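You operate a simulated robot arm through the tools that you are given. There is no shell and no other tool.

Carry out the task below with a simulated robot arm. There is one attempt and no reset: what you move stays moved.

## Task
Label the Lot 95 bobbin and park it on tray N29.
Fine: seat it on the label spindle, feed one label, press it on, draw the slide back; leave the other bobbin.

It is judged by the outcome, as a careful person would: the job done as asked, and still so three seconds after it is handed in. It fails if anything else is knocked over, pushed out of place, dropped, spilled or broken.

## Robot
A 6-joint arm with a fingered hand, fixed in place. Base frame: the origin is at the foot of the arm, x ahead of it, y to its left, z up. Readings come in mm, rad, newtons and seconds.
With the tool pointing down near the work surface it reaches from about 100 to 640 mm from the base axis. Its first joint turns from -2.007 to 2.007 rad. Payload 4 kg.
The TCP is the grasp point between the finger pads, 26 mm short of the fingertips. In the tool frame z runs along the fingers and y along their closing line. Largest opening 164 mm; the body of the gripper starts 73 mm behind the TCP. The gripper is a hand of 5 fingers: y runs from the thumb to the fingers, the wrist lies at [0, 0, -239] in the tool frame.
Orientation is that of the tool frame in the base frame, as [roll, pitch, yaw] about the fixed x, y, z axes, in that order (R = Rz(yaw) Ry(pitch) Rx(roll)). With the fingers straight down and closing along the base's y, the tool's x points along the base's -x, its y along +y and its z along -z.

## Interface
- The arm moves only by the tool step_arm. Its argument "plan" is a list of rows, each a list of 2 entries, a list of its own where there are three numbers: the shift along the tool's x, y, z in mm, then the turn, a rotation vector about the tool's x, y, z in rad. In form: [[[x, y, z], [rx, ry, rz]], ...]. A call has 1 to 20 rows; each row is the pose to reach, as a shift and turn from the pose commanded when the call began, along the tool's axes at that moment. Each row takes 0.2 s and may step no farther than 50 mm and 0.15 rad from the row before; otherwise, the whole call is refused. Where a pose cannot be reached the arm comes as near as it can. A force on the tool above 40 N (or 10 N above the force at the start of the call, whichever is more), or a blocked arm, ends the call early, and 0.2 s more pass. In this call time passes only in rows, and 0.2 s behind the last. The reply holds the time, the measured pose of the TCP, the force on the tool along the base axes, the opening and the grip force, in the units named above and with some noise, with the torque about the TCP (base axes, N m) and any sound that the robot's microphone picked up.
- Cameras (640 x 400 px; columns grow to the right, rows downward): "scene" is fixed at [225.5, 649, 1558]; the picture's right is [-0.68, -0.73, 0.00], its down [-0.73, 0.67, -0.15] and it looks along [0.11, -0.10, -0.99] (base axes); focal length 348 px, centre (320, 200). "wrist" rides on the gripper at [50, -70, -93] in the tool frame; the picture's right is [0.81, 0.59, 0.00], its down [-0.43, 0.60, -0.68] and it looks along [-0.40, 0.55, 0.74] (tool axes); focal length 270 px, centre (320, 200). There is no depth. A picture from a camera that has moved, and an enlarged one, comes with that camera's place and axes in the base frame and with its lens. The place of the scene camera against the robot may be out by one fixed shift of up to 25 mm in any direction.
- camera(camera): a new picture of that camera. It takes no simulated time.
- raise_lower(by): slides the trunk up (or, below 0, down) by that many mm; the arm rides with it, the base frame stays. It gives what a move gives, with no picture.
- curl_fingers(finger1, finger2, finger3, finger4, thumb_bend): sets how far each is bent, from 0 (flat) to 100 (curled in); at 30 the hand is open as for a grip, at 70 the pads meet at the TCP. One left out holds its place. A second passes; each finger stops where it meets its share of the squeeze, and holds until it gets a number again. It is the only way to open and close the hand. It gives what a move gives, with no picture; readings hold the bend of each and the force on the fingers (four entries, about 0 where the hand has none), thumb and palm.
- close_up(camera, box): a new picture of the part [left, top, right, bottom] of that camera's present view, enlarged. It takes no simulated time.
- hand_in(): hands the job in; it is judged then, once.

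Nothing tells you positions but the pictures and the camera data. Unless the task says otherwise, let go and move clear before handing in.

The tools are called after "Request:" by a JSON object that holds its "fn" and its "kwargs". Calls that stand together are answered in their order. step_arm: Moves the arm, as the interface text tells. Its arguments: {"type":"object","properties":{"plan":{"type":"array"}},"required":["plan"]} The other tools are called the same way: raise_lower (by) slides the trunk up or down; curl_fingers (finger1, finger2, finger3, finger4, thumb_bend) moves the fingers one by one; camera (camera) takes a picture; close_up (camera, box) takes an enlarged picture of a part of a camera's view; hand_in () hands the job in.

At the start:

```text
time_s: 0.0
tcp_pos: [321.9, 383.6, 1033.4]
orientation: [-3.139, 0.0, 3.141]
ft_force: [-0.9, -0.3, -0.5]
torque: [-0.01, 0.01, -0.01]
finger_gap: 163.9
finger_force: 0.0
shape: jaw
bend: [30.0, 30.0, 30.0, 30.0, 30.0]
finger forces: [0.0, 0.1, 0.0, 0.0, 0.0, 0.1]
trunk travel left (down, up): [-775.0, 215.0]
```

scene: 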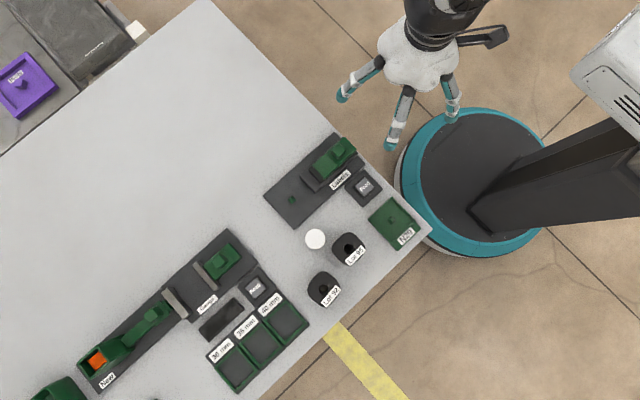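
wrist: 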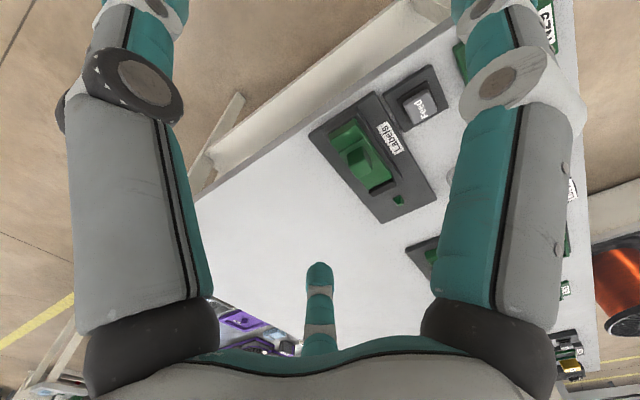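

I see a table with a "Labels" fixture (with a green slide and a small spindle), a Feed button, tray N29, two bobbins (Lot 95, Lot 92), and another station further away. I'll look closer at each before moving anything.

Request:
{"fn": "close_up", "kwargs": {"camera": "scene", "box": [250, 120, 450, 245]}}

Request:
{"fn": "close_up", "kwargs": {"camera": "scene", "box": [280, 210, 440, 310]}}

Request:
{"fn": "close_up", "kwargs": {"camera": "scene", "box": [60, 220, 320, 400]}}

Request:
{"fn": "close_up", "kwargs": {"camera": "wrist", "box": [280, 50, 480, 240]}}

```text
3.20 times, centred on (350, 182) of scene
camera zoom: at [225.5, 649.0, 1558.0], right [-0.68, -0.73, 0.0], down [-0.73, 0.67, -0.15], along [0.11, -0.1, -0.99], focal length 1115 px, centre (224, 256)
```

zoom: 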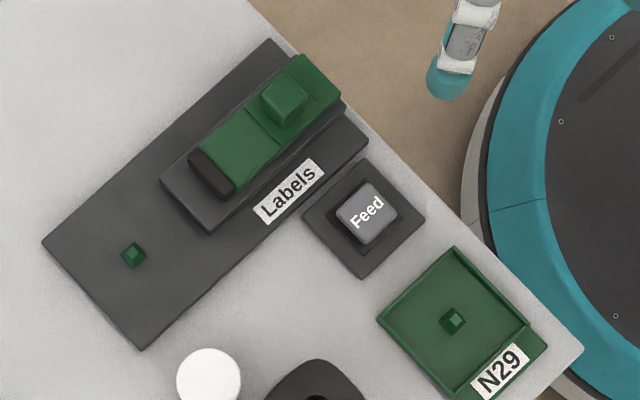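

```text
4.00 times, centred on (360, 260) of scene
camera zoom: at [225.5, 649.0, 1558.0], right [-0.68, -0.73, 0.0], down [-0.73, 0.67, -0.15], along [0.11, -0.1, -0.99], focal length 1394 px, centre (160, -40)
```

zoom: 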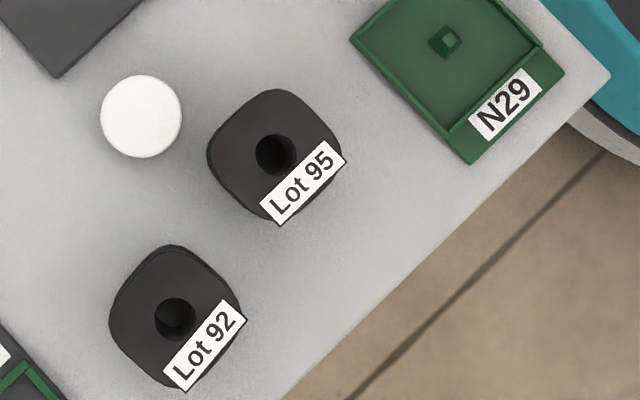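

```text
2.22 times, centred on (190, 310) of scene
camera zoom: at [225.5, 649.0, 1558.0], right [-0.68, -0.73, 0.0], down [-0.73, 0.67, -0.15], along [0.11, -0.1, -0.99], focal length 774 px, centre (609, -44)
```

zoom: 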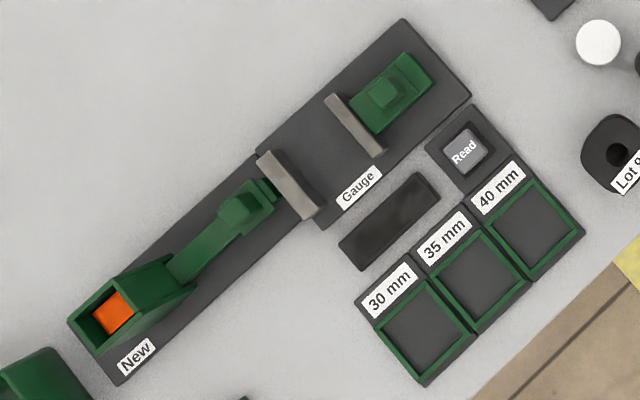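

```text
2.11 times, centred on (380, 145) of wrist
camera zoom: at [270.7, 313.2, 1127.4], right [-0.81, 0.59, 0.0], down [0.43, 0.6, 0.68], along [0.4, 0.55, -0.74], focal length 569 px, centre (194, 316)
```

zoom: 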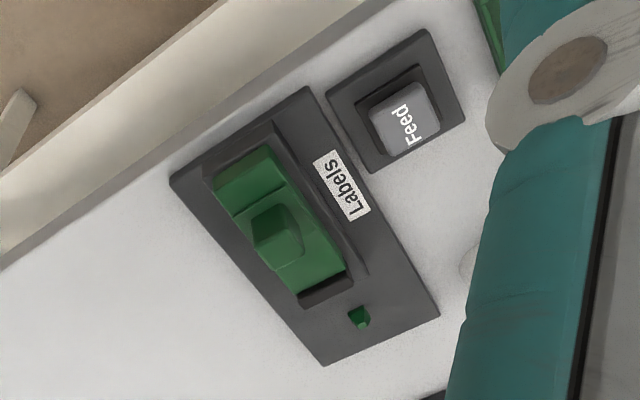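

The table lies to the robot's left (x > ~97, y > ~440, top at roughly z 800). I take the Labels station with its peg at about (340, 617), Feed at (264, 484), the N29 tray at (172, 492) and Lot 95 at (190, 600). The scene camera may be offset, so I'll move the arm high up and use wrist pictures to triangulate.

Request:
{"fn": "step_arm", "kwargs": {"plan": [[[40, 10, 0], [0, 0, 0]], [[80, 20, 0], [0, 0, 0]], [[120, 30, 0], [0, 0, 0]]]}}

```text
time_s: 0.8
tcp_pos: [202.8, 414.8, 1033.2]
orientation: [-3.14, 0.0, -3.14]
ft_force: [0.3, 0.1, -0.4]
torque: [0.0, -0.01, -0.02]
finger_gap: 163.8
finger_force: 0.0
shape: jaw
bend: [30.0, 30.0, 30.0, 30.0, 30.0]
finger forces: [0.0, 0.1, 0.0, 0.0, 0.0, 0.0]
trunk travel left (down, up): [-775.0, 215.0]
```

The arm moved as commanded, to TCP (203, 415, 1033). I'll take a wrist picture here.

Request:
{"fn": "camera", "kwargs": {"camera": "wrist"}}

Request:
{"fn": "camera", "kwargs": {"camera": "scene"}}

```text
taken
camera wrist: at [150.8, 344.3, 1126.9], right [-0.81, 0.59, 0.0], down [0.43, 0.6, 0.68], along [0.4, 0.55, -0.74], focal length 270 px, centre (320, 200)
```

wrist: 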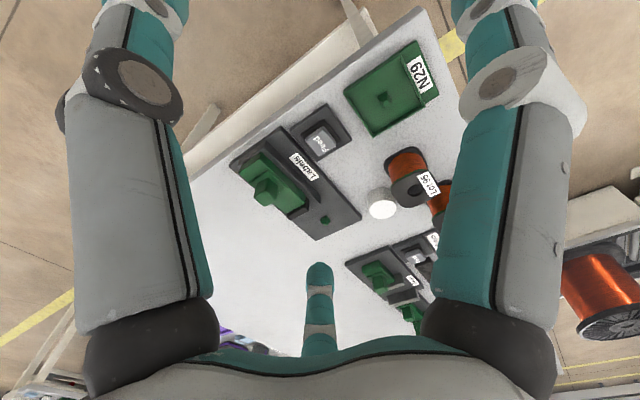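

```text
taken
```

scene: 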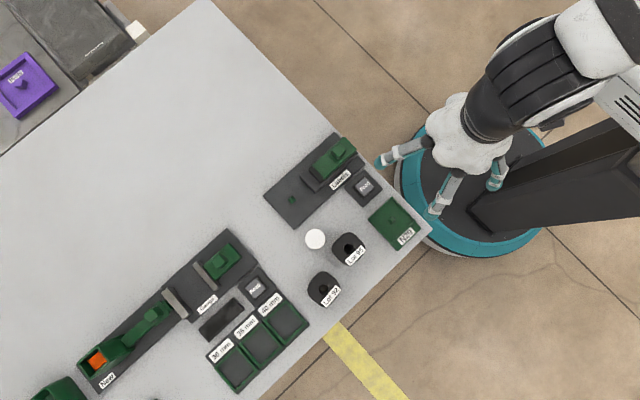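

The bobbins are upright spools with copper winding between two black flanges. I'll enlarge the wrist view to measure them.

Request:
{"fn": "close_up", "kwargs": {"camera": "wrist", "box": [220, 90, 380, 250]}}

Request:
{"fn": "close_up", "kwargs": {"camera": "wrist", "box": [330, 30, 470, 130]}}

Request:
{"fn": "close_up", "kwargs": {"camera": "wrist", "box": [350, 130, 460, 240]}}

```text
2.50 times, centred on (300, 170) of wrist
camera zoom: at [150.8, 344.3, 1126.9], right [-0.81, 0.59, 0.0], down [0.43, 0.6, 0.68], along [0.4, 0.55, -0.74], focal length 676 px, centre (370, 275)
```

zoom: 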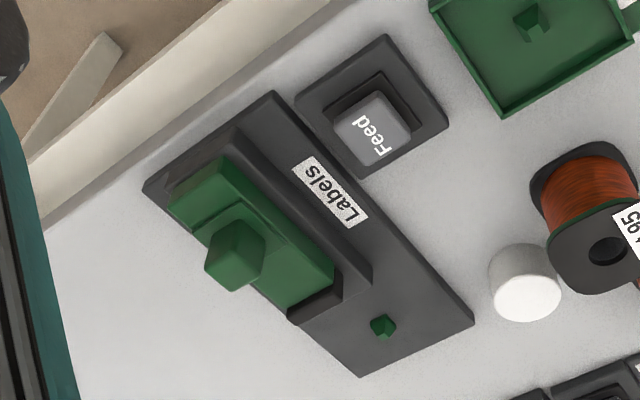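

```text
4.00 times, centred on (400, 80) of wrist
camera zoom: at [150.8, 344.3, 1126.9], right [-0.81, 0.59, 0.0], down [0.43, 0.6, 0.68], along [0.4, 0.55, -0.74], focal length 1081 px, centre (0, 680)
```

zoom: 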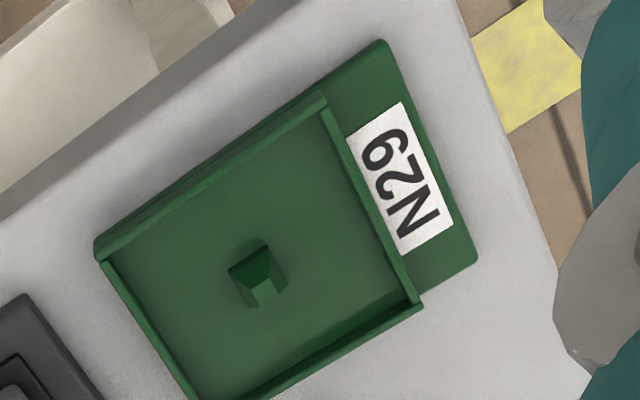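

```text
3.64 times, centred on (405, 185) of wrist
camera zoom: at [150.8, 344.3, 1126.9], right [-0.81, 0.59, 0.0], down [0.43, 0.6, 0.68], along [0.4, 0.55, -0.74], focal length 983 px, centre (11, 254)
```

zoom: 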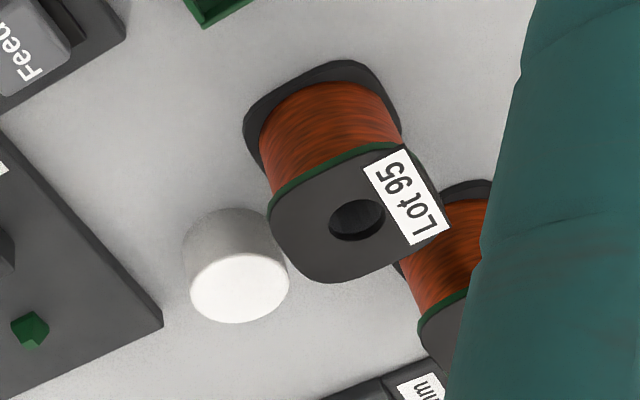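

The geometry is coming together: by wrist triangulation the label spindle peg is near (343, 624, 810). I'd like to understand the hand shape before going close, so I'll enlarge the scene view around it.

Request:
{"fn": "close_up", "kwargs": {"camera": "scene", "box": [360, 70, 540, 230]}}

Request:
{"fn": "camera", "kwargs": {"camera": "wrist"}}

```text
2.50 times, centred on (450, 150) of scene
camera zoom: at [225.5, 649.0, 1558.0], right [-0.68, -0.73, 0.0], down [-0.73, 0.67, -0.15], along [0.11, -0.1, -0.99], focal length 871 px, centre (-5, 325)
```

zoom: 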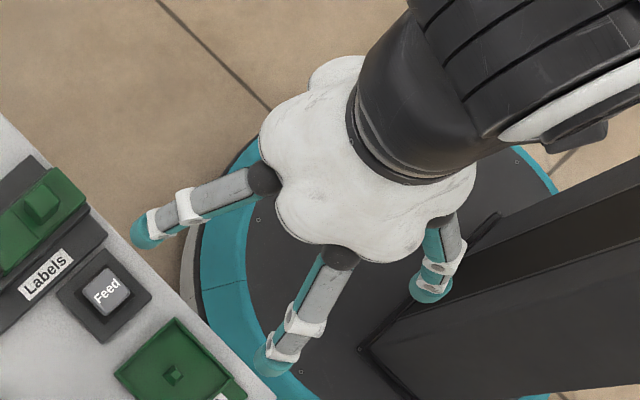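

```text
taken
camera wrist: at [150.8, 344.3, 1126.9], right [-0.81, 0.59, 0.0], down [0.43, 0.6, 0.68], along [0.4, 0.55, -0.74], focal length 270 px, centre (320, 200)
```

wrist: 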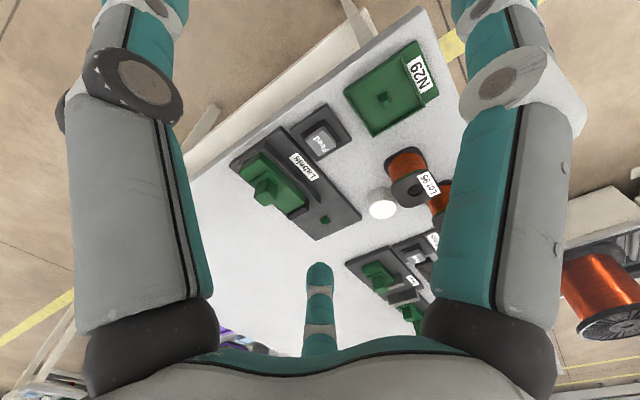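

The hand is five digits set radially around the palm, 72° apart, with the thumb towards tool -y, and they close concentrically on the TCP. The spindle looks about 710 mm from the base axis, so I'll test whether the arm gets over it while still high above everything.

Request:
{"fn": "step_arm", "kwargs": {"plan": [[[-20, 28, 0], [0, 0, 0]], [[-45, 62, 0], [0, 0, 0]], [[-70, 97, 0], [0, 0, 0]], [[-93, 130, 0], [0, 0, 0]], [[-117, 163, 0], [0, 0, 0]], [[-140, 195, 0], [0, 0, 0]]]}}

```text
time_s: 2.2
tcp_pos: [340.9, 609.6, 1032.5]
orientation: [-3.142, -0.001, -3.141]
ft_force: [-0.8, 0.6, 0.0]
torque: [0.01, 0.01, 0.0]
finger_gap: 163.8
finger_force: 0.1
shape: jaw
bend: [30.0, 30.0, 30.0, 30.0, 30.0]
finger forces: [0.0, 0.1, 0.1, 0.0, 0.0, 0.0]
trunk travel left (down, up): [-775.0, 215.0]
```

The arm does reach there at r ≈ 700 at this height, so I can use the trunk for vertical moves. I'll take pictures from here.

Request:
{"fn": "camera", "kwargs": {"camera": "wrist"}}

Request:
{"fn": "close_up", "kwargs": {"camera": "wrist", "box": [210, 0, 430, 140]}}

Request:
{"fn": "camera", "kwargs": {"camera": "scene"}}

```text
taken
camera wrist: at [291.3, 539.5, 1126.6], right [-0.81, 0.59, 0.0], down [0.43, 0.6, 0.68], along [0.4, 0.55, -0.74], focal length 270 px, centre (320, 200)
```

wrist: 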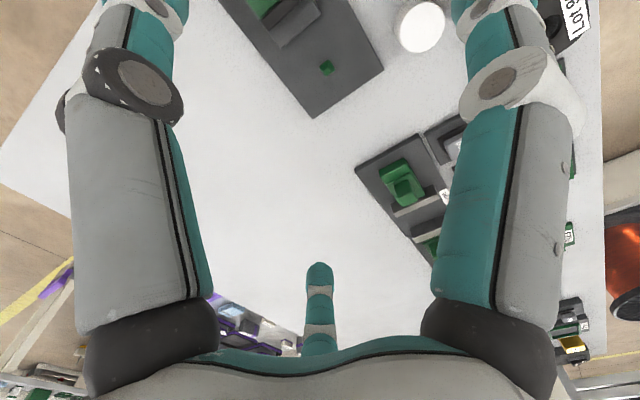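

```text
2.86 times, centred on (320, 70) of wrist
camera zoom: at [291.3, 539.5, 1126.6], right [-0.81, 0.59, 0.0], down [0.43, 0.6, 0.68], along [0.4, 0.55, -0.74], focal length 772 px, centre (320, 571)
```

zoom: 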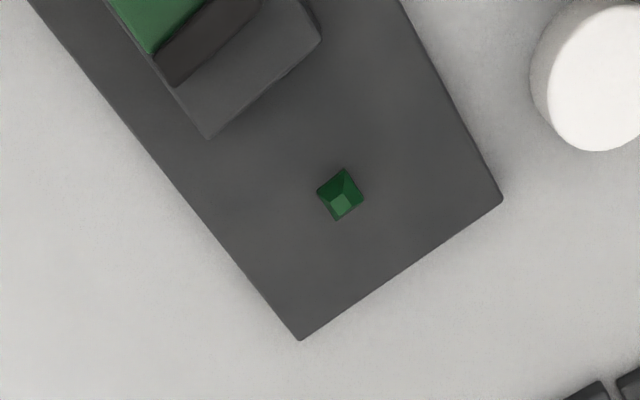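

```text
taken
```

scene: 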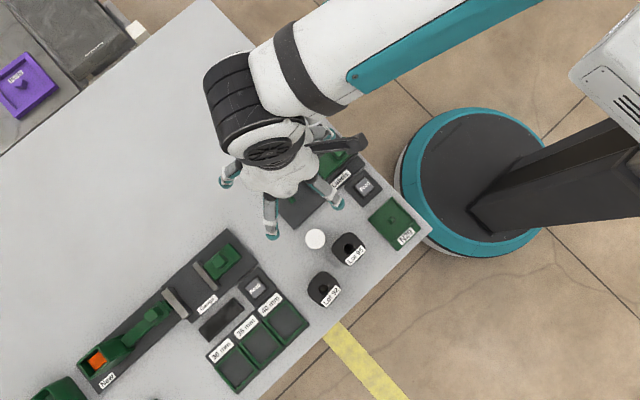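

Spindle peg: three rays agree on about (341, 620), with its base at z ≈ 813; it is a small tapered square stub. Next I'll move over the Lot 95 bobbin, staying high, to measure it.

Request:
{"fn": "step_arm", "kwargs": {"plan": [[[40, -13, 0], [0, 0, 0]], [[80, -26, 0], [0, 0, 0]], [[115, -39, 0], [0, 0, 0]], [[151, -50, 0], [0, 0, 0]]]}}

Request:
{"fn": "camera", "kwargs": {"camera": "wrist"}}

Request:
{"fn": "close_up", "kwargs": {"camera": "wrist", "box": [240, 40, 440, 180]}}

```text
time_s: 3.2
tcp_pos: [189.5, 556.8, 1035.4]
orientation: [-3.141, 0.0, 3.141]
ft_force: [0.2, -0.1, 0.1]
torque: [0.0, -0.01, 0.0]
finger_gap: 163.8
finger_force: 0.0
shape: jaw
bend: [30.0, 30.0, 30.0, 30.0, 30.0]
finger forces: [0.1, 0.0, 0.0, 0.0, 0.0, 0.1]
trunk travel left (down, up): [-775.0, 215.0]
```

```text
taken
camera wrist: at [138.6, 486.9, 1128.8], right [-0.81, 0.59, 0.0], down [0.43, 0.6, 0.68], along [0.4, 0.55, -0.74], focal length 270 px, centre (320, 200)
```

wrist: 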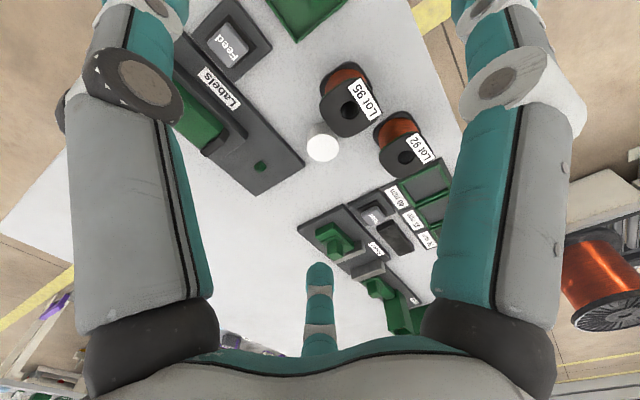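

```text
2.86 times, centred on (340, 110) of wrist
camera zoom: at [138.6, 486.9, 1128.8], right [-0.81, 0.59, 0.0], down [0.43, 0.6, 0.68], along [0.4, 0.55, -0.74], focal length 772 px, centre (263, 457)
```

zoom: 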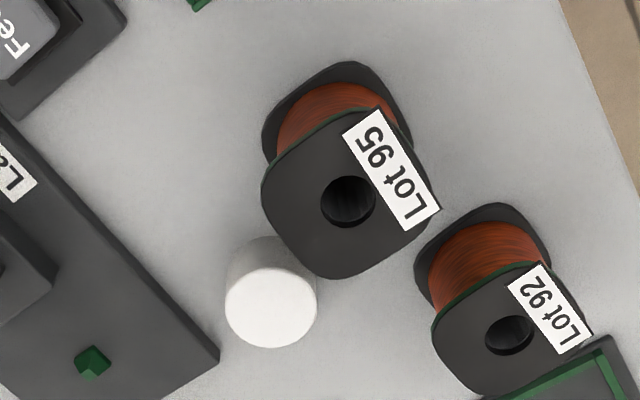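

Lot 95 measures as centre (185, 604), top flange at z ≈ 859; a white cylinder stands at about (244, 638) and Lot 92 at (162, 692). The label rail's front sits only ~45 mm from the spindle, so I'll look at the slide more closely from lower before planning the grip.

Request:
{"fn": "step_arm", "kwargs": {"plan": [[[-35, -30, 0], [0, 0, 0]], [[-70, -60, 0], [0, 0, 0]], [[-100, -87, 0], [0, 0, 0]]]}}

Request:
{"fn": "raise_lower", "kwargs": {"by": -90}}

Request:
{"fn": "camera", "kwargs": {"camera": "wrist"}}

Request:
{"fn": "close_up", "kwargs": {"camera": "wrist", "box": [200, 90, 440, 260]}}

```text
time_s: 4.0
tcp_pos: [289.8, 471.2, 1034.9]
orientation: [3.139, 0.001, -3.14]
ft_force: [0.2, -0.1, 0.6]
torque: [0.01, 0.01, 0.02]
finger_gap: 163.8
finger_force: 0.1
shape: jaw
bend: [30.0, 30.0, 30.0, 30.0, 30.0]
finger forces: [0.0, 0.0, 0.1, 0.1, 0.1, 0.0]
trunk travel left (down, up): [-775.0, 215.0]
```

```text
time_s: 5.2
tcp_pos: [289.1, 471.8, 945.6]
orientation: [-3.141, 0.002, -3.14]
ft_force: [0.2, -0.4, -0.1]
torque: [0.05, 0.01, -0.05]
finger_gap: 163.9
finger_force: 0.1
shape: jaw
bend: [30.0, 30.0, 30.0, 30.0, 30.0]
finger forces: [0.0, 0.1, 0.1, 0.0, 0.0, 0.0]
trunk travel left (down, up): [-685.0, 305.0]
```

```text
taken
camera wrist: at [239.3, 400.8, 1038.6], right [-0.81, 0.59, 0.0], down [0.43, 0.6, 0.68], along [0.4, 0.55, -0.74], focal length 270 px, centre (320, 200)
```

wrist: 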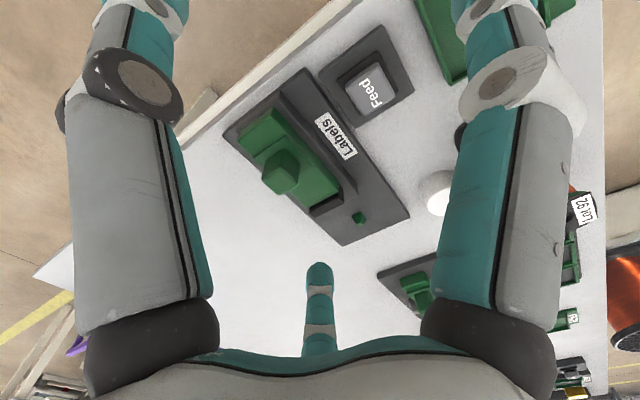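

```text
2.35 times, centred on (320, 175) of wrist
camera zoom: at [239.3, 400.8, 1038.6], right [-0.81, 0.59, 0.0], down [0.43, 0.6, 0.68], along [0.4, 0.55, -0.74], focal length 636 px, centre (320, 259)
```

zoom: 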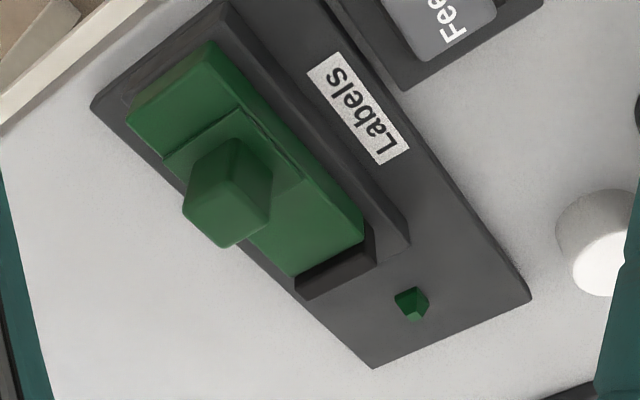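

The rail's top is at z ≈ 831 with its front face at y ≈ 573, the pad front is at y ≈ 553, and the knob is near (337, 484) with its top at z ≈ 883. The plate under the spindle is at z ≈ 812. Now I'll learn how bend maps to opening, in free air.

Request:
{"fn": "curl_fingers", "kwargs": {"finger1": 42, "finger2": 42, "finger3": 42, "finger4": 42, "thumb_bend": 42}}

Request:
{"fn": "camera", "kwargs": {"camera": "wrist"}}

Request:
{"fn": "close_up", "kwargs": {"camera": "scene", "box": [260, 60, 440, 220]}}

```text
time_s: 6.2
tcp_pos: [289.7, 470.1, 944.7]
orientation: [3.141, 0.0, -3.141]
ft_force: [0.7, 0.1, 0.6]
torque: [-0.03, -0.01, -0.01]
finger_gap: 62.2
finger_force: 0.0
shape: fingers
bend: [42.0, 42.0, 42.0, 42.0, 42.0]
finger forces: [0.1, 0.0, 0.0, 0.1, 0.1, 0.0]
trunk travel left (down, up): [-685.0, 305.0]
```

```text
taken
camera wrist: at [239.3, 400.8, 1038.5], right [-0.81, 0.59, 0.0], down [0.43, 0.6, 0.68], along [0.4, 0.55, -0.74], focal length 270 px, centre (320, 200)
```

wrist: 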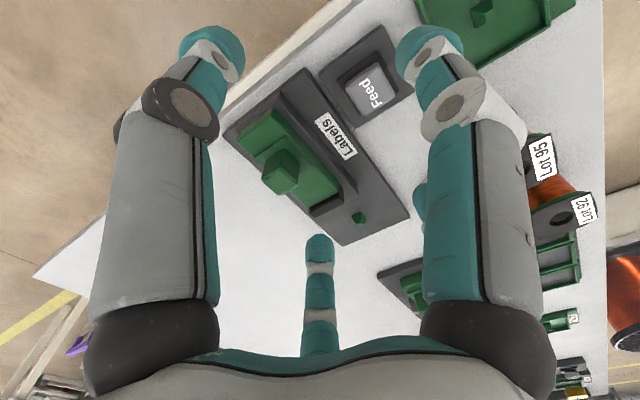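

```text
2.50 times, centred on (350, 140) of scene
camera zoom: at [225.5, 649.0, 1558.0], right [-0.68, -0.73, 0.0], down [-0.73, 0.67, -0.15], along [0.11, -0.1, -0.99], focal length 871 px, centre (245, 350)
```

zoom: 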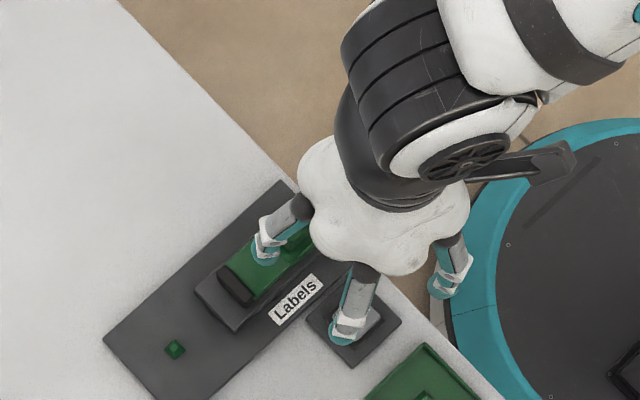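

At bend 42 the pads sit at roughly 60 mm radius. I'll move above Lot 95 (185, 604) at the same height and turn the hand +13.5° about vertical, so the white cylinder and Lot 92 fall in gaps between fingers.

Request:
{"fn": "step_arm", "kwargs": {"plan": [[[26, 33, 0], [0, 0, -0.06]], [[52, 67, 0], [0, 0, -0.12]], [[78, 100, 0], [0, 0, -0.18]], [[104.4, 133.1, 0], [0, 0, -0.2356]]]}}

Request:
{"fn": "camera", "kwargs": {"camera": "wrist"}}

Request:
{"fn": "close_up", "kwargs": {"camera": "wrist", "box": [200, 0, 440, 160]}}

Request:
{"fn": "close_up", "kwargs": {"camera": "scene", "box": [270, 150, 430, 310]}}

```text
time_s: 7.2
tcp_pos: [185.3, 605.3, 944.8]
orientation: [-3.141, -0.001, -2.904]
ft_force: [-0.2, 0.3, 0.6]
torque: [0.01, -0.02, 0.0]
finger_gap: 62.5
finger_force: 0.1
shape: fingers
bend: [42.0, 42.0, 42.0, 42.0, 42.0]
finger forces: [0.0, 0.1, 0.1, 0.0, 0.1, 0.0]
trunk travel left (down, up): [-685.0, 305.0]
```

```text
taken
camera wrist: at [152.0, 525.5, 1038.1], right [-0.92, 0.38, 0.0], down [0.28, 0.68, 0.68], along [0.26, 0.63, -0.74], focal length 270 px, centre (320, 200)
```

wrist: 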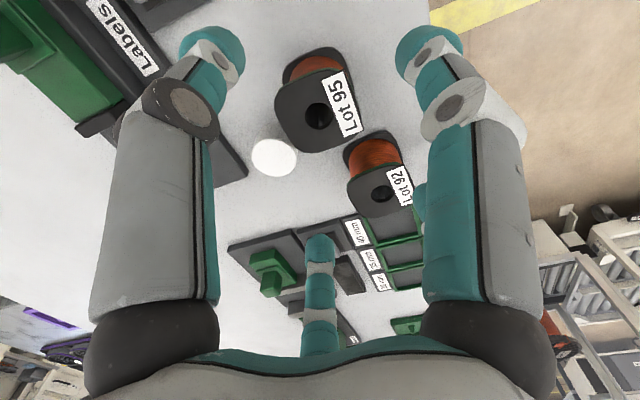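

```text
2.50 times, centred on (320, 80) of wrist
camera zoom: at [152.0, 525.5, 1038.1], right [-0.92, 0.38, 0.0], down [0.28, 0.68, 0.68], along [0.26, 0.63, -0.74], focal length 676 px, centre (320, 500)
```

zoom: 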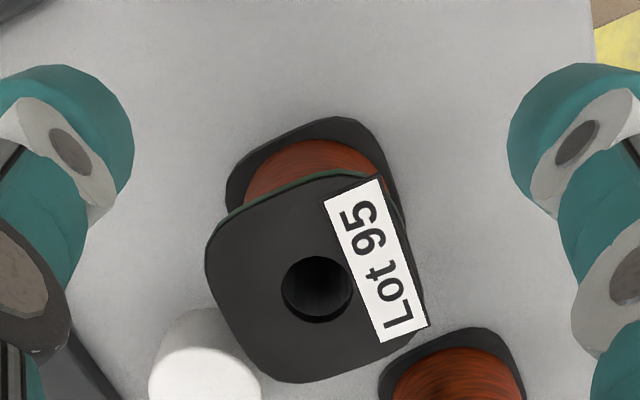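

```text
2.50 times, centred on (350, 230) of scene
camera zoom: at [225.5, 649.0, 1558.0], right [-0.68, -0.73, 0.0], down [-0.73, 0.67, -0.15], along [0.11, -0.1, -0.99], focal length 871 px, centre (245, 125)
```

zoom: 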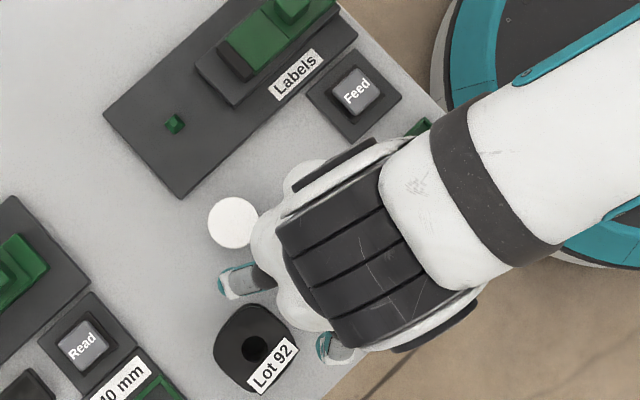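

Three views agree: Lot 95 centre (185.1, 603.3), top at z ≈ 859.5, flange about 60 mm across. I'll tighten the fingers slightly, nudge y by -2 mm, and lower the trunk part way to check clearances.

Request:
{"fn": "curl_fingers", "kwargs": {"finger1": 46, "finger2": 46, "finger3": 46, "finger4": 46, "thumb_bend": 46}}

Request:
{"fn": "step_arm", "kwargs": {"plan": [[[-0.1, -2.0, 0], [0, 0, 0]]]}}

Request:
{"fn": "raise_lower", "kwargs": {"by": -55}}

Request:
{"fn": "camera", "kwargs": {"camera": "wrist"}}

Request:
{"fn": "close_up", "kwargs": {"camera": "scene", "box": [280, 190, 420, 310]}}

```text
time_s: 8.2
tcp_pos: [185.5, 604.6, 946.2]
orientation: [-3.14, -0.002, -2.905]
ft_force: [0.1, -0.6, -0.1]
torque: [0.01, 0.02, 0.02]
finger_gap: 52.6
finger_force: 0.1
shape: fingers
bend: [46.0, 46.0, 46.0, 46.0, 46.0]
finger forces: [0.0, 0.1, 0.0, 0.0, 0.1, 0.0]
trunk travel left (down, up): [-685.0, 305.0]
```

```text
time_s: 8.7
tcp_pos: [186.1, 602.6, 945.6]
orientation: [3.142, 0.0, -2.905]
ft_force: [0.5, -0.4, -0.3]
torque: [0.04, 0.01, 0.02]
finger_gap: 52.6
finger_force: 0.1
shape: fingers
bend: [46.0, 46.0, 46.0, 46.0, 46.0]
finger forces: [0.1, 0.0, 0.0, 0.0, 0.0, 0.1]
trunk travel left (down, up): [-685.0, 305.0]
```

```text
time_s: 9.6
tcp_pos: [185.0, 602.8, 890.6]
orientation: [3.142, -0.001, -2.906]
ft_force: [-0.2, -0.2, -0.4]
torque: [-0.03, -0.02, 0.02]
finger_gap: 52.5
finger_force: 0.0
shape: fingers
bend: [46.0, 46.0, 46.0, 46.0, 46.0]
finger forces: [0.0, 0.1, 0.1, 0.1, 0.0, 0.0]
trunk travel left (down, up): [-630.0, 360.0]
```

```text
taken
camera wrist: at [153.2, 522.4, 983.5], right [-0.92, 0.38, 0.0], down [0.28, 0.68, 0.68], along [0.26, 0.63, -0.74], focal length 270 px, centre (320, 200)
```

wrist: 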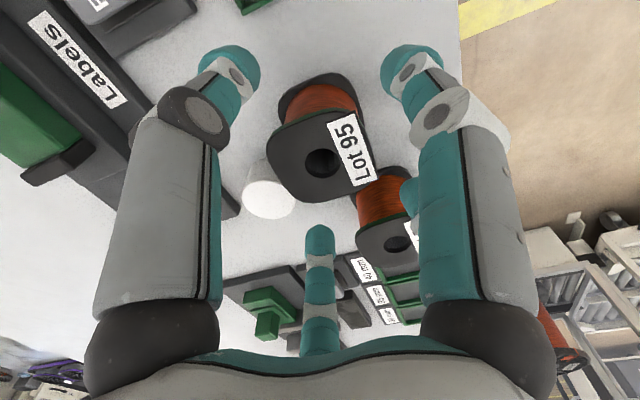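

```text
3.33 times, centred on (350, 250) of scene
camera zoom: at [225.5, 649.0, 1558.0], right [-0.68, -0.73, 0.0], down [-0.73, 0.67, -0.15], along [0.11, -0.1, -0.99], focal length 1161 px, centre (220, 33)
```

zoom: 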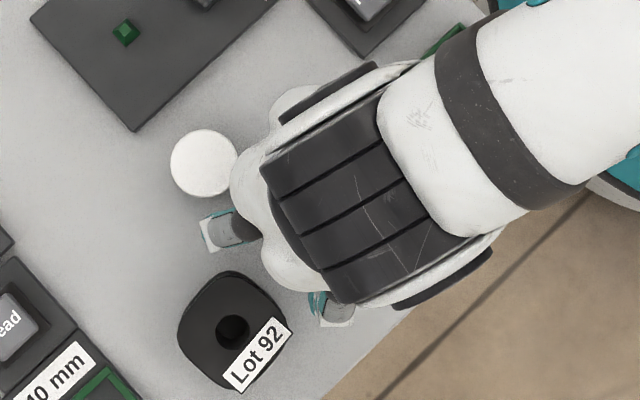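

Centering is good: hand and hole agree within about 1 mm and the fingers sit clear of the cylinder and Lot 92. Lowering further in two steps.

Request:
{"fn": "raise_lower", "kwargs": {"by": -27}}

Request:
{"fn": "raise_lower", "kwargs": {"by": -19}}

Request:
{"fn": "camera", "kwargs": {"camera": "wrist"}}

Request:
{"fn": "close_up", "kwargs": {"camera": "wrist", "box": [200, 80, 440, 300]}}

Request:
{"fn": "close_up", "kwargs": {"camera": "scene", "box": [280, 190, 420, 310]}}

```text
time_s: 10.3
tcp_pos: [186.8, 602.4, 862.8]
orientation: [-3.141, 0.0, -2.906]
ft_force: [0.6, 0.5, 0.0]
torque: [-0.02, -0.02, 0.01]
finger_gap: 52.5
finger_force: 0.0
shape: fingers
bend: [46.0, 46.0, 46.0, 46.0, 46.0]
finger forces: [0.0, 0.0, 0.1, 0.0, 0.0, 0.0]
trunk travel left (down, up): [-603.0, 387.0]
```

```text
time_s: 11.0
tcp_pos: [186.4, 601.7, 845.0]
orientation: [3.141, 0.0, -2.907]
ft_force: [-1.6, 0.0, 0.5]
torque: [-0.02, 0.0, 0.04]
finger_gap: 52.6
finger_force: 0.0
shape: fingers
bend: [46.0, 46.0, 46.0, 46.0, 46.0]
finger forces: [0.0, 0.1, 0.0, 0.0, 0.0, 0.1]
trunk travel left (down, up): [-584.0, 406.0]
```

```text
taken
camera wrist: at [153.2, 522.3, 937.5], right [-0.92, 0.38, 0.0], down [0.28, 0.68, 0.68], along [0.26, 0.63, -0.74], focal length 270 px, centre (320, 200)
```

wrist: 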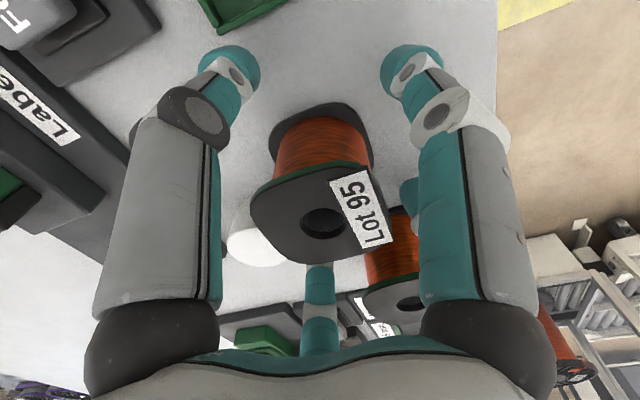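

```text
1.82 times, centred on (320, 190) of wrist
camera zoom: at [153.2, 522.3, 937.5], right [-0.92, 0.38, 0.0], down [0.28, 0.68, 0.68], along [0.26, 0.63, -0.74], focal length 491 px, centre (320, 218)
```

zoom: 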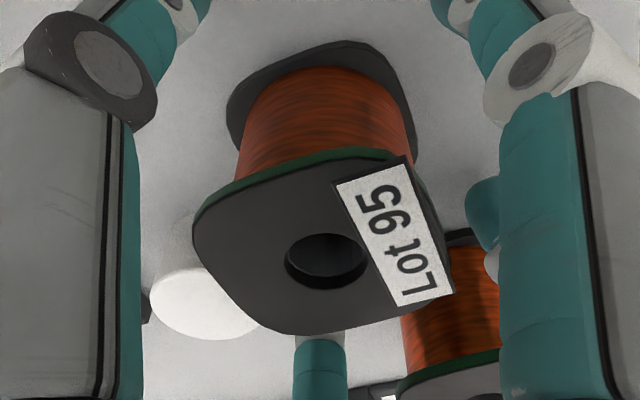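

```text
3.33 times, centred on (350, 250) of scene
camera zoom: at [225.5, 649.0, 1558.0], right [-0.68, -0.73, 0.0], down [-0.73, 0.67, -0.15], along [0.11, -0.1, -0.99], focal length 1161 px, centre (220, 33)
```

zoom: 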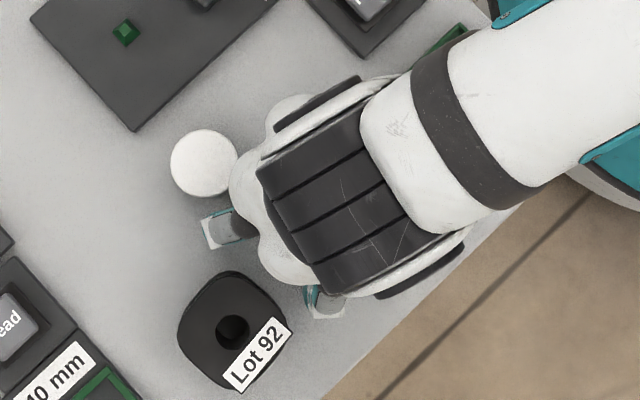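

Bobbin is well centred between the five fingers with TCP at z ≈ 845, about 14 mm below the top flange. Closing all fingers together now.

Request:
{"fn": "curl_fingers", "kwargs": {"finger1": 70, "finger2": 70, "finger3": 70, "finger4": 70, "thumb_bend": 70}}

Request:
{"fn": "camera", "kwargs": {"camera": "wrist"}}

Request:
{"fn": "close_up", "kwargs": {"camera": "wrist", "box": [200, 80, 440, 300]}}

Request:
{"fn": "close_up", "kwargs": {"camera": "scene", "box": [280, 190, 420, 310]}}

```text
time_s: 12.0
tcp_pos: [185.7, 603.5, 844.5]
orientation: [-3.141, 0.0, -2.905]
ft_force: [0.5, -1.6, 3.2]
torque: [0.06, 0.01, 0.01]
finger_gap: 13.4
finger_force: 23.5
shape: fingers
bend: [62.0, 61.0, 61.0, 63.0, 64.0]
finger forces: [7.9, 9.3, 9.5, 7.9, 11.5, 0.0]
trunk travel left (down, up): [-584.0, 406.0]
```

```text
taken
camera wrist: at [153.3, 522.2, 937.8], right [-0.92, 0.38, 0.0], down [0.28, 0.68, 0.68], along [0.26, 0.63, -0.74], focal length 270 px, centre (320, 200)
```

wrist: 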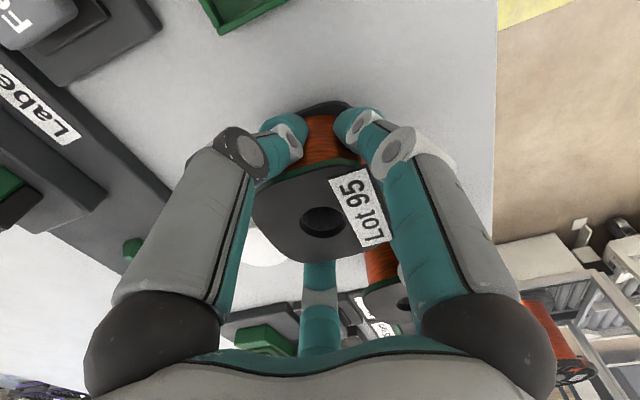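

```text
1.82 times, centred on (320, 190) of wrist
camera zoom: at [153.3, 522.2, 937.8], right [-0.92, 0.38, 0.0], down [0.28, 0.68, 0.68], along [0.26, 0.63, -0.74], focal length 491 px, centre (320, 218)
```

zoom: 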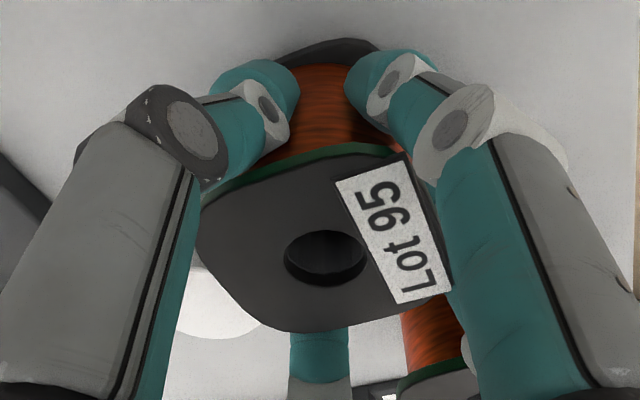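

```text
3.33 times, centred on (350, 250) of scene
camera zoom: at [225.5, 649.0, 1558.0], right [-0.68, -0.73, 0.0], down [-0.73, 0.67, -0.15], along [0.11, -0.1, -0.99], focal length 1161 px, centre (220, 33)
```

zoom: 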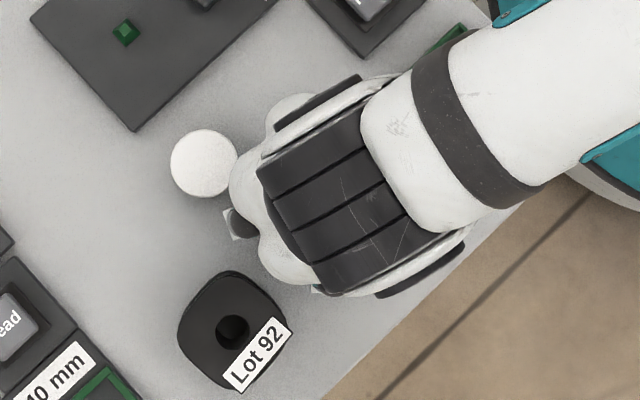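

All five fingers hold the winding just under the top flange (8–11 N each), and the bobbin did not shift. Lifting with the trunk and checking the hold.

Request:
{"fn": "raise_lower", "kwargs": {"by": 20}}

Request:
{"fn": "raise_lower", "kwargs": {"by": 65}}

Request:
{"fn": "camera", "kwargs": {"camera": "wrist"}}

Request:
{"fn": "camera", "kwargs": {"camera": "scene"}}

```text
time_s: 12.7
tcp_pos: [186.6, 602.8, 864.0]
orientation: [-3.14, -0.001, -2.904]
ft_force: [-0.8, 0.3, -4.0]
torque: [0.0, 0.03, -0.01]
finger_gap: 13.6
finger_force: 21.6
shape: fingers
bend: [63.0, 61.0, 61.0, 63.0, 64.0]
finger forces: [7.7, 8.9, 8.2, 7.3, 10.6, 0.1]
trunk travel left (down, up): [-604.0, 386.0]
```

```text
time_s: 13.7
tcp_pos: [185.8, 602.8, 929.6]
orientation: [3.141, 0.001, -2.906]
ft_force: [0.2, -0.4, -3.3]
torque: [0.01, 0.01, -0.02]
finger_gap: 13.2
finger_force: 21.4
shape: fingers
bend: [63.0, 61.0, 61.0, 63.0, 64.0]
finger forces: [7.7, 8.9, 8.2, 7.3, 10.6, 0.1]
trunk travel left (down, up): [-669.0, 321.0]
```

```text
taken
camera wrist: at [153.3, 522.8, 1022.1], right [-0.92, 0.38, 0.0], down [0.28, 0.68, 0.68], along [0.26, 0.63, -0.74], focal length 270 px, centre (320, 200)
```

wrist: 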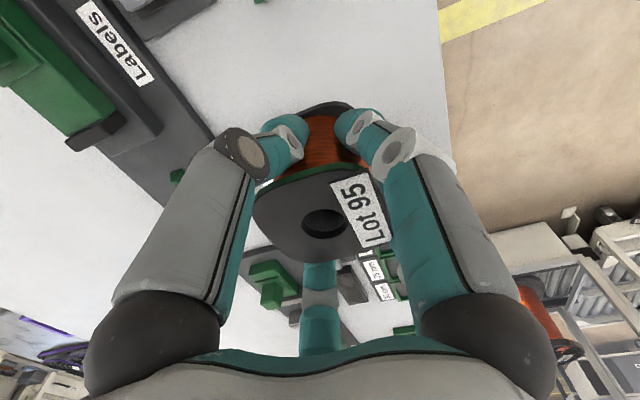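

```text
taken
```

scene: 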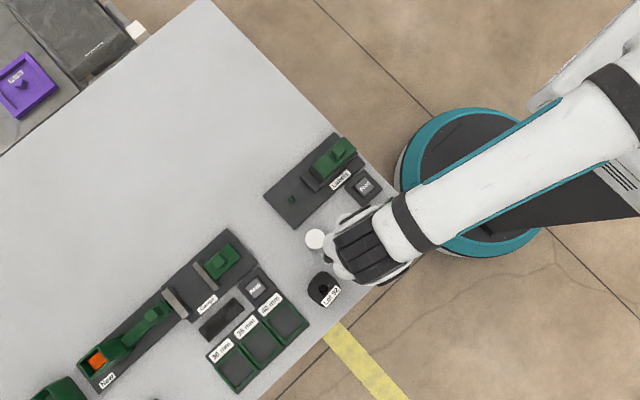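

The bobbin hangs level, shows no slip, and weighs about 3.5 N. I'll carry it over the spindle at (340.4, 620) while turning the hand +22.5°, so a gap between fingers faces the slide.

Request:
{"fn": "step_arm", "kwargs": {"plan": [[[-26, -3.1, 0], [0, 0, -0.0655]], [[-52, -6.3, 0], [0, 0, -0.131]], [[-78, -9.4, 0], [0, 0, -0.1964]], [[-104, -12.5, 0], [0, 0, -0.2618]], [[-130, -15.7, 0], [0, 0, -0.3273]], [[-155.7, -18.8, 0], [0, 0, -0.3927]]]}}

Request:
{"fn": "camera", "kwargs": {"camera": "wrist"}}

Request:
{"fn": "close_up", "kwargs": {"camera": "scene", "box": [240, 110, 400, 260]}}

```text
time_s: 15.1
tcp_pos: [342.5, 620.1, 929.1]
orientation: [-3.141, 0.0, -2.511]
ft_force: [0.6, 0.5, -3.3]
torque: [-0.03, 0.05, 0.02]
finger_gap: 13.3
finger_force: 21.9
shape: fingers
bend: [63.0, 61.0, 61.0, 63.0, 64.0]
finger forces: [7.7, 9.0, 8.4, 7.3, 10.4, 0.0]
trunk travel left (down, up): [-669.0, 321.0]
```

```text
taken
camera wrist: at [342.5, 533.8, 1022.3], right [-1.0, 0.0, 0.0], down [0.0, 0.74, 0.68], along [0.0, 0.68, -0.74], focal length 270 px, centre (320, 200)
```

wrist: 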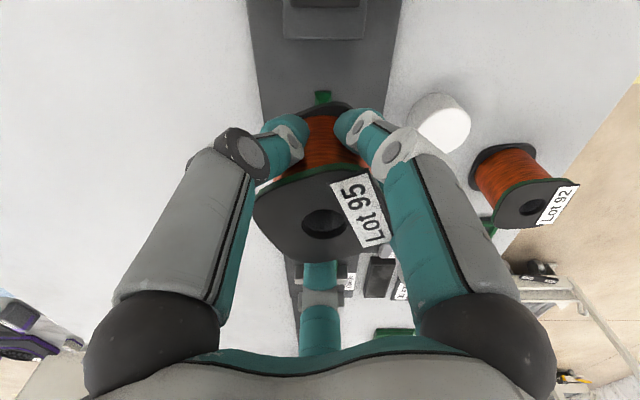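

```text
2.67 times, centred on (320, 185) of scene
camera zoom: at [225.5, 649.0, 1558.0], right [-0.68, -0.73, 0.0], down [-0.73, 0.67, -0.15], along [0.11, -0.1, -0.99], focal length 929 px, centre (320, 240)
```

zoom: 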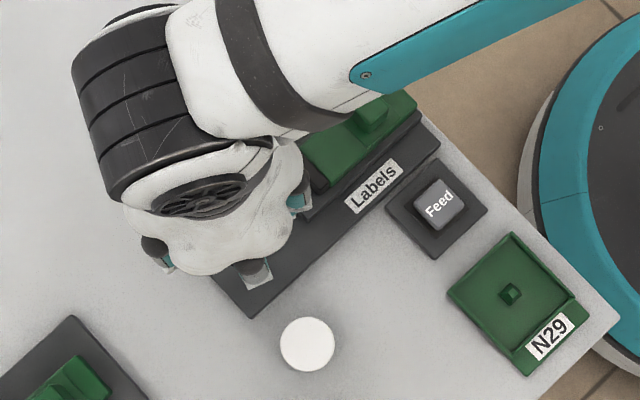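

The wrist camera now looks straight along +y, and I can see the spindle peg just beyond the bobbin's lower flange. I'll enlarge to confirm alignment.

Request:
{"fn": "close_up", "kwargs": {"camera": "wrist", "box": [240, 0, 400, 130]}}

Request:
{"fn": "close_up", "kwargs": {"camera": "wrist", "box": [230, 80, 410, 280]}}

```text
3.08 times, centred on (320, 65) of wrist
camera zoom: at [342.5, 533.8, 1022.3], right [-1.0, 0.0, 0.0], down [0.0, 0.74, 0.68], along [0.0, 0.68, -0.74], focal length 832 px, centre (320, 615)
```

zoom: 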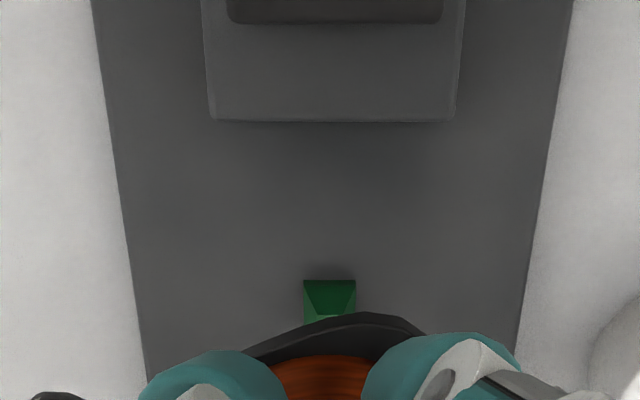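

```text
2.00 times, centred on (320, 180) of wrist
camera zoom: at [342.5, 533.8, 1022.3], right [-1.0, 0.0, 0.0], down [0.0, 0.74, 0.68], along [0.0, 0.68, -0.74], focal length 541 px, centre (320, 240)
```

zoom: 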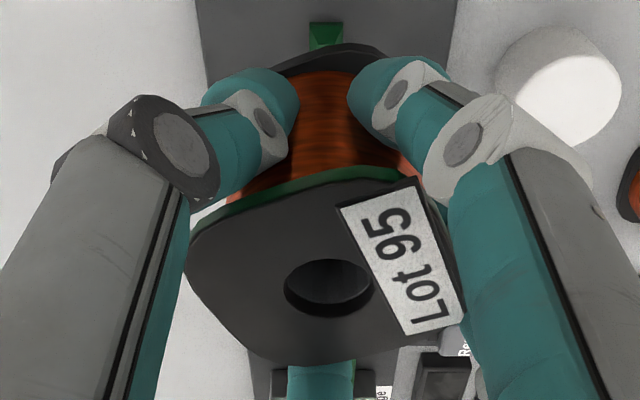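

The peg base centre reads (340.1, 620.1) and the bobbin hole (340.5, 620.9), which is within a millimetre. Lowering most of the way with the trunk, then finishing with force-guarded arm steps.

Request:
{"fn": "raise_lower", "kwargs": {"by": -45}}

Request:
{"fn": "raise_lower", "kwargs": {"by": -12}}

Request:
{"fn": "camera", "kwargs": {"camera": "wrist"}}

Request:
{"fn": "close_up", "kwargs": {"camera": "wrist", "box": [220, 0, 420, 280]}}

```text
time_s: 16.0
tcp_pos: [341.6, 620.2, 884.0]
orientation: [3.141, -0.001, -2.513]
ft_force: [0.6, -0.8, -2.9]
torque: [0.03, 0.01, 0.0]
finger_gap: 13.4
finger_force: 21.6
shape: fingers
bend: [63.0, 61.0, 61.0, 63.0, 64.0]
finger forces: [7.6, 9.0, 8.3, 7.3, 10.5, 0.1]
trunk travel left (down, up): [-624.0, 366.0]
```

```text
time_s: 16.6
tcp_pos: [341.1, 620.2, 871.0]
orientation: [3.141, 0.0, -2.514]
ft_force: [0.2, 0.3, -4.4]
torque: [-0.01, 0.02, -0.01]
finger_gap: 13.4
finger_force: 21.5
shape: fingers
bend: [63.0, 61.0, 61.0, 63.0, 64.0]
finger forces: [7.7, 9.0, 8.4, 7.3, 10.5, 0.0]
trunk travel left (down, up): [-612.0, 378.0]
```

```text
taken
camera wrist: at [341.7, 533.4, 965.4], right [-1.0, 0.0, 0.0], down [0.0, 0.74, 0.68], along [0.0, 0.68, -0.74], focal length 270 px, centre (320, 200)
```

wrist: 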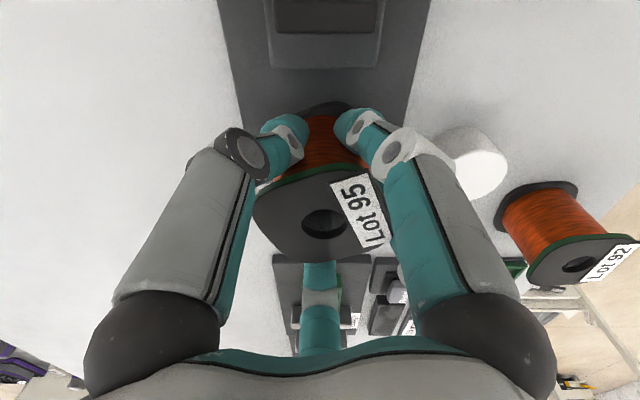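

```text
1.43 times, centred on (320, 140) of wrist
camera zoom: at [341.7, 533.4, 965.4], right [-1.0, 0.0, 0.0], down [0.0, 0.74, 0.68], along [0.0, 0.68, -0.74], focal length 386 px, centre (320, 286)
```

zoom: 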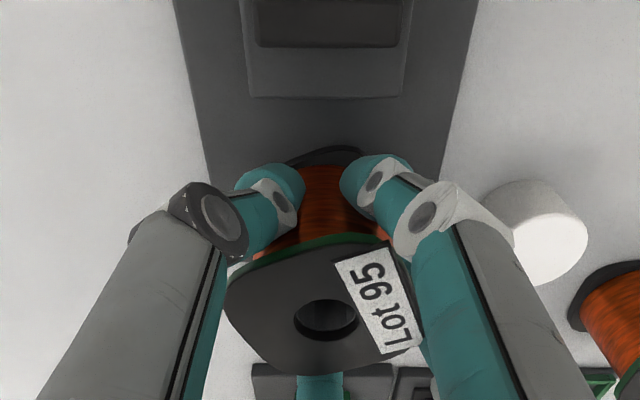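

Still aligned. Lowering with the arm in small guarded steps while watching the vertical force.

Request:
{"fn": "step_arm", "kwargs": {"plan": [[[0, 0, 2], [0, 0, 0]], [[0, 0, 4], [0, 0, 0]], [[0, 0, 6], [0, 0, 0]]]}}

Request:
{"fn": "step_arm", "kwargs": {"plan": [[[0, 0, 2], [0, 0, 0]], [[0, 0, 4], [0, 0, 0]]]}}

```text
time_s: 17.4
tcp_pos: [343.0, 619.0, 865.4]
orientation: [3.141, 0.001, -2.514]
ft_force: [-0.1, -0.1, -4.1]
torque: [0.01, 0.01, 0.0]
finger_gap: 13.3
finger_force: 21.4
shape: fingers
bend: [63.0, 61.0, 61.0, 63.0, 64.0]
finger forces: [7.5, 9.0, 8.3, 7.3, 10.5, 0.0]
trunk travel left (down, up): [-612.0, 378.0]
```

```text
time_s: 18.0
tcp_pos: [342.4, 620.1, 862.0]
orientation: [3.141, 0.0, -2.512]
ft_force: [-0.4, 0.6, -3.2]
torque: [0.02, -0.01, 0.03]
finger_gap: 13.4
finger_force: 21.4
shape: fingers
bend: [63.0, 61.0, 61.0, 63.0, 64.0]
finger forces: [7.7, 9.0, 8.3, 7.4, 10.6, 0.1]
trunk travel left (down, up): [-612.0, 378.0]
```

No contact yet at z ≈ 861. Continuing in 1 mm rows.

Request:
{"fn": "step_arm", "kwargs": {"plan": [[[0, 0, 1], [0, 0, 0]], [[0, 0, 2], [0, 0, 0]]]}}

Request:
{"fn": "step_arm", "kwargs": {"plan": [[[0, 0, 1], [0, 0, 0]], [[0, 0, 2], [0, 0, 0]]]}}

```text
time_s: 18.6
tcp_pos: [342.2, 620.3, 861.1]
orientation: [-3.141, 0.001, -2.514]
ft_force: [0.4, -2.0, 0.0]
torque: [-0.14, 0.02, 0.0]
finger_gap: 13.1
finger_force: 22.4
shape: fingers
bend: [63.0, 61.0, 61.0, 63.0, 64.0]
finger forces: [8.3, 9.1, 8.2, 7.3, 11.4, 0.0]
trunk travel left (down, up): [-612.0, 378.0]
```

```text
time_s: 19.2
tcp_pos: [341.8, 619.7, 857.6]
orientation: [-3.141, 0.001, -2.514]
ft_force: [0.7, -3.0, -1.1]
torque: [-0.14, 0.0, -0.03]
finger_gap: 13.1
finger_force: 22.4
shape: fingers
bend: [63.0, 61.0, 61.0, 63.0, 64.0]
finger forces: [8.6, 8.8, 8.2, 7.3, 11.6, 0.0]
trunk travel left (down, up): [-612.0, 378.0]
```

The taper of the peg has engaged, with a small -y push of 3 N. I'll ease 1 mm toward -y while going down another 1–2 mm.

Request:
{"fn": "step_arm", "kwargs": {"plan": [[[0.6, -0.8, 0], [0, 0, 0]], [[0.6, -0.8, 1], [0, 0, 0]]]}}

Request:
{"fn": "step_arm", "kwargs": {"plan": [[[0, 0, 1], [0, 0, 0]]]}}

Request:
{"fn": "camera", "kwargs": {"camera": "wrist"}}

```text
time_s: 19.8
tcp_pos: [341.1, 619.5, 857.1]
orientation: [-3.141, 0.0, -2.514]
ft_force: [0.9, -0.7, -1.1]
torque: [0.02, 0.01, -0.01]
finger_gap: 13.4
finger_force: 22.1
shape: fingers
bend: [63.0, 61.0, 61.0, 63.0, 64.0]
finger forces: [7.9, 9.0, 9.7, 7.5, 10.9, 0.0]
trunk travel left (down, up): [-612.0, 378.0]
```

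```text
time_s: 20.2
tcp_pos: [341.6, 619.6, 857.2]
orientation: [-3.141, 0.002, -2.513]
ft_force: [0.6, -1.1, 3.3]
torque: [0.14, 0.05, -0.02]
finger_gap: 13.2
finger_force: 23.6
shape: fingers
bend: [63.0, 61.0, 61.0, 63.0, 64.0]
finger forces: [7.9, 9.5, 11.4, 7.5, 11.0, 0.0]
trunk travel left (down, up): [-612.0, 378.0]
```

```text
taken
camera wrist: at [341.7, 532.1, 950.4], right [-1.0, 0.0, 0.0], down [0.0, 0.73, 0.68], along [0.0, 0.68, -0.73], focal length 270 px, centre (320, 200)
```

wrist: 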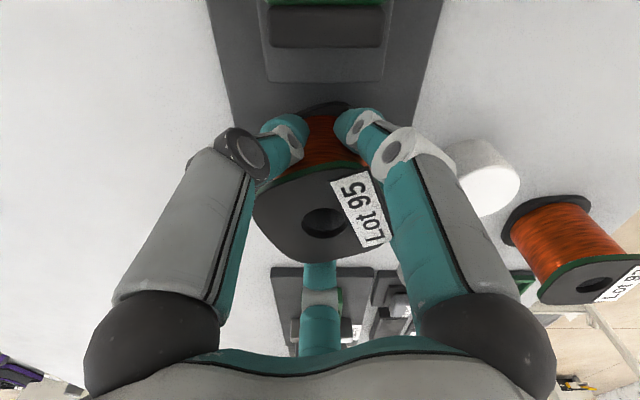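

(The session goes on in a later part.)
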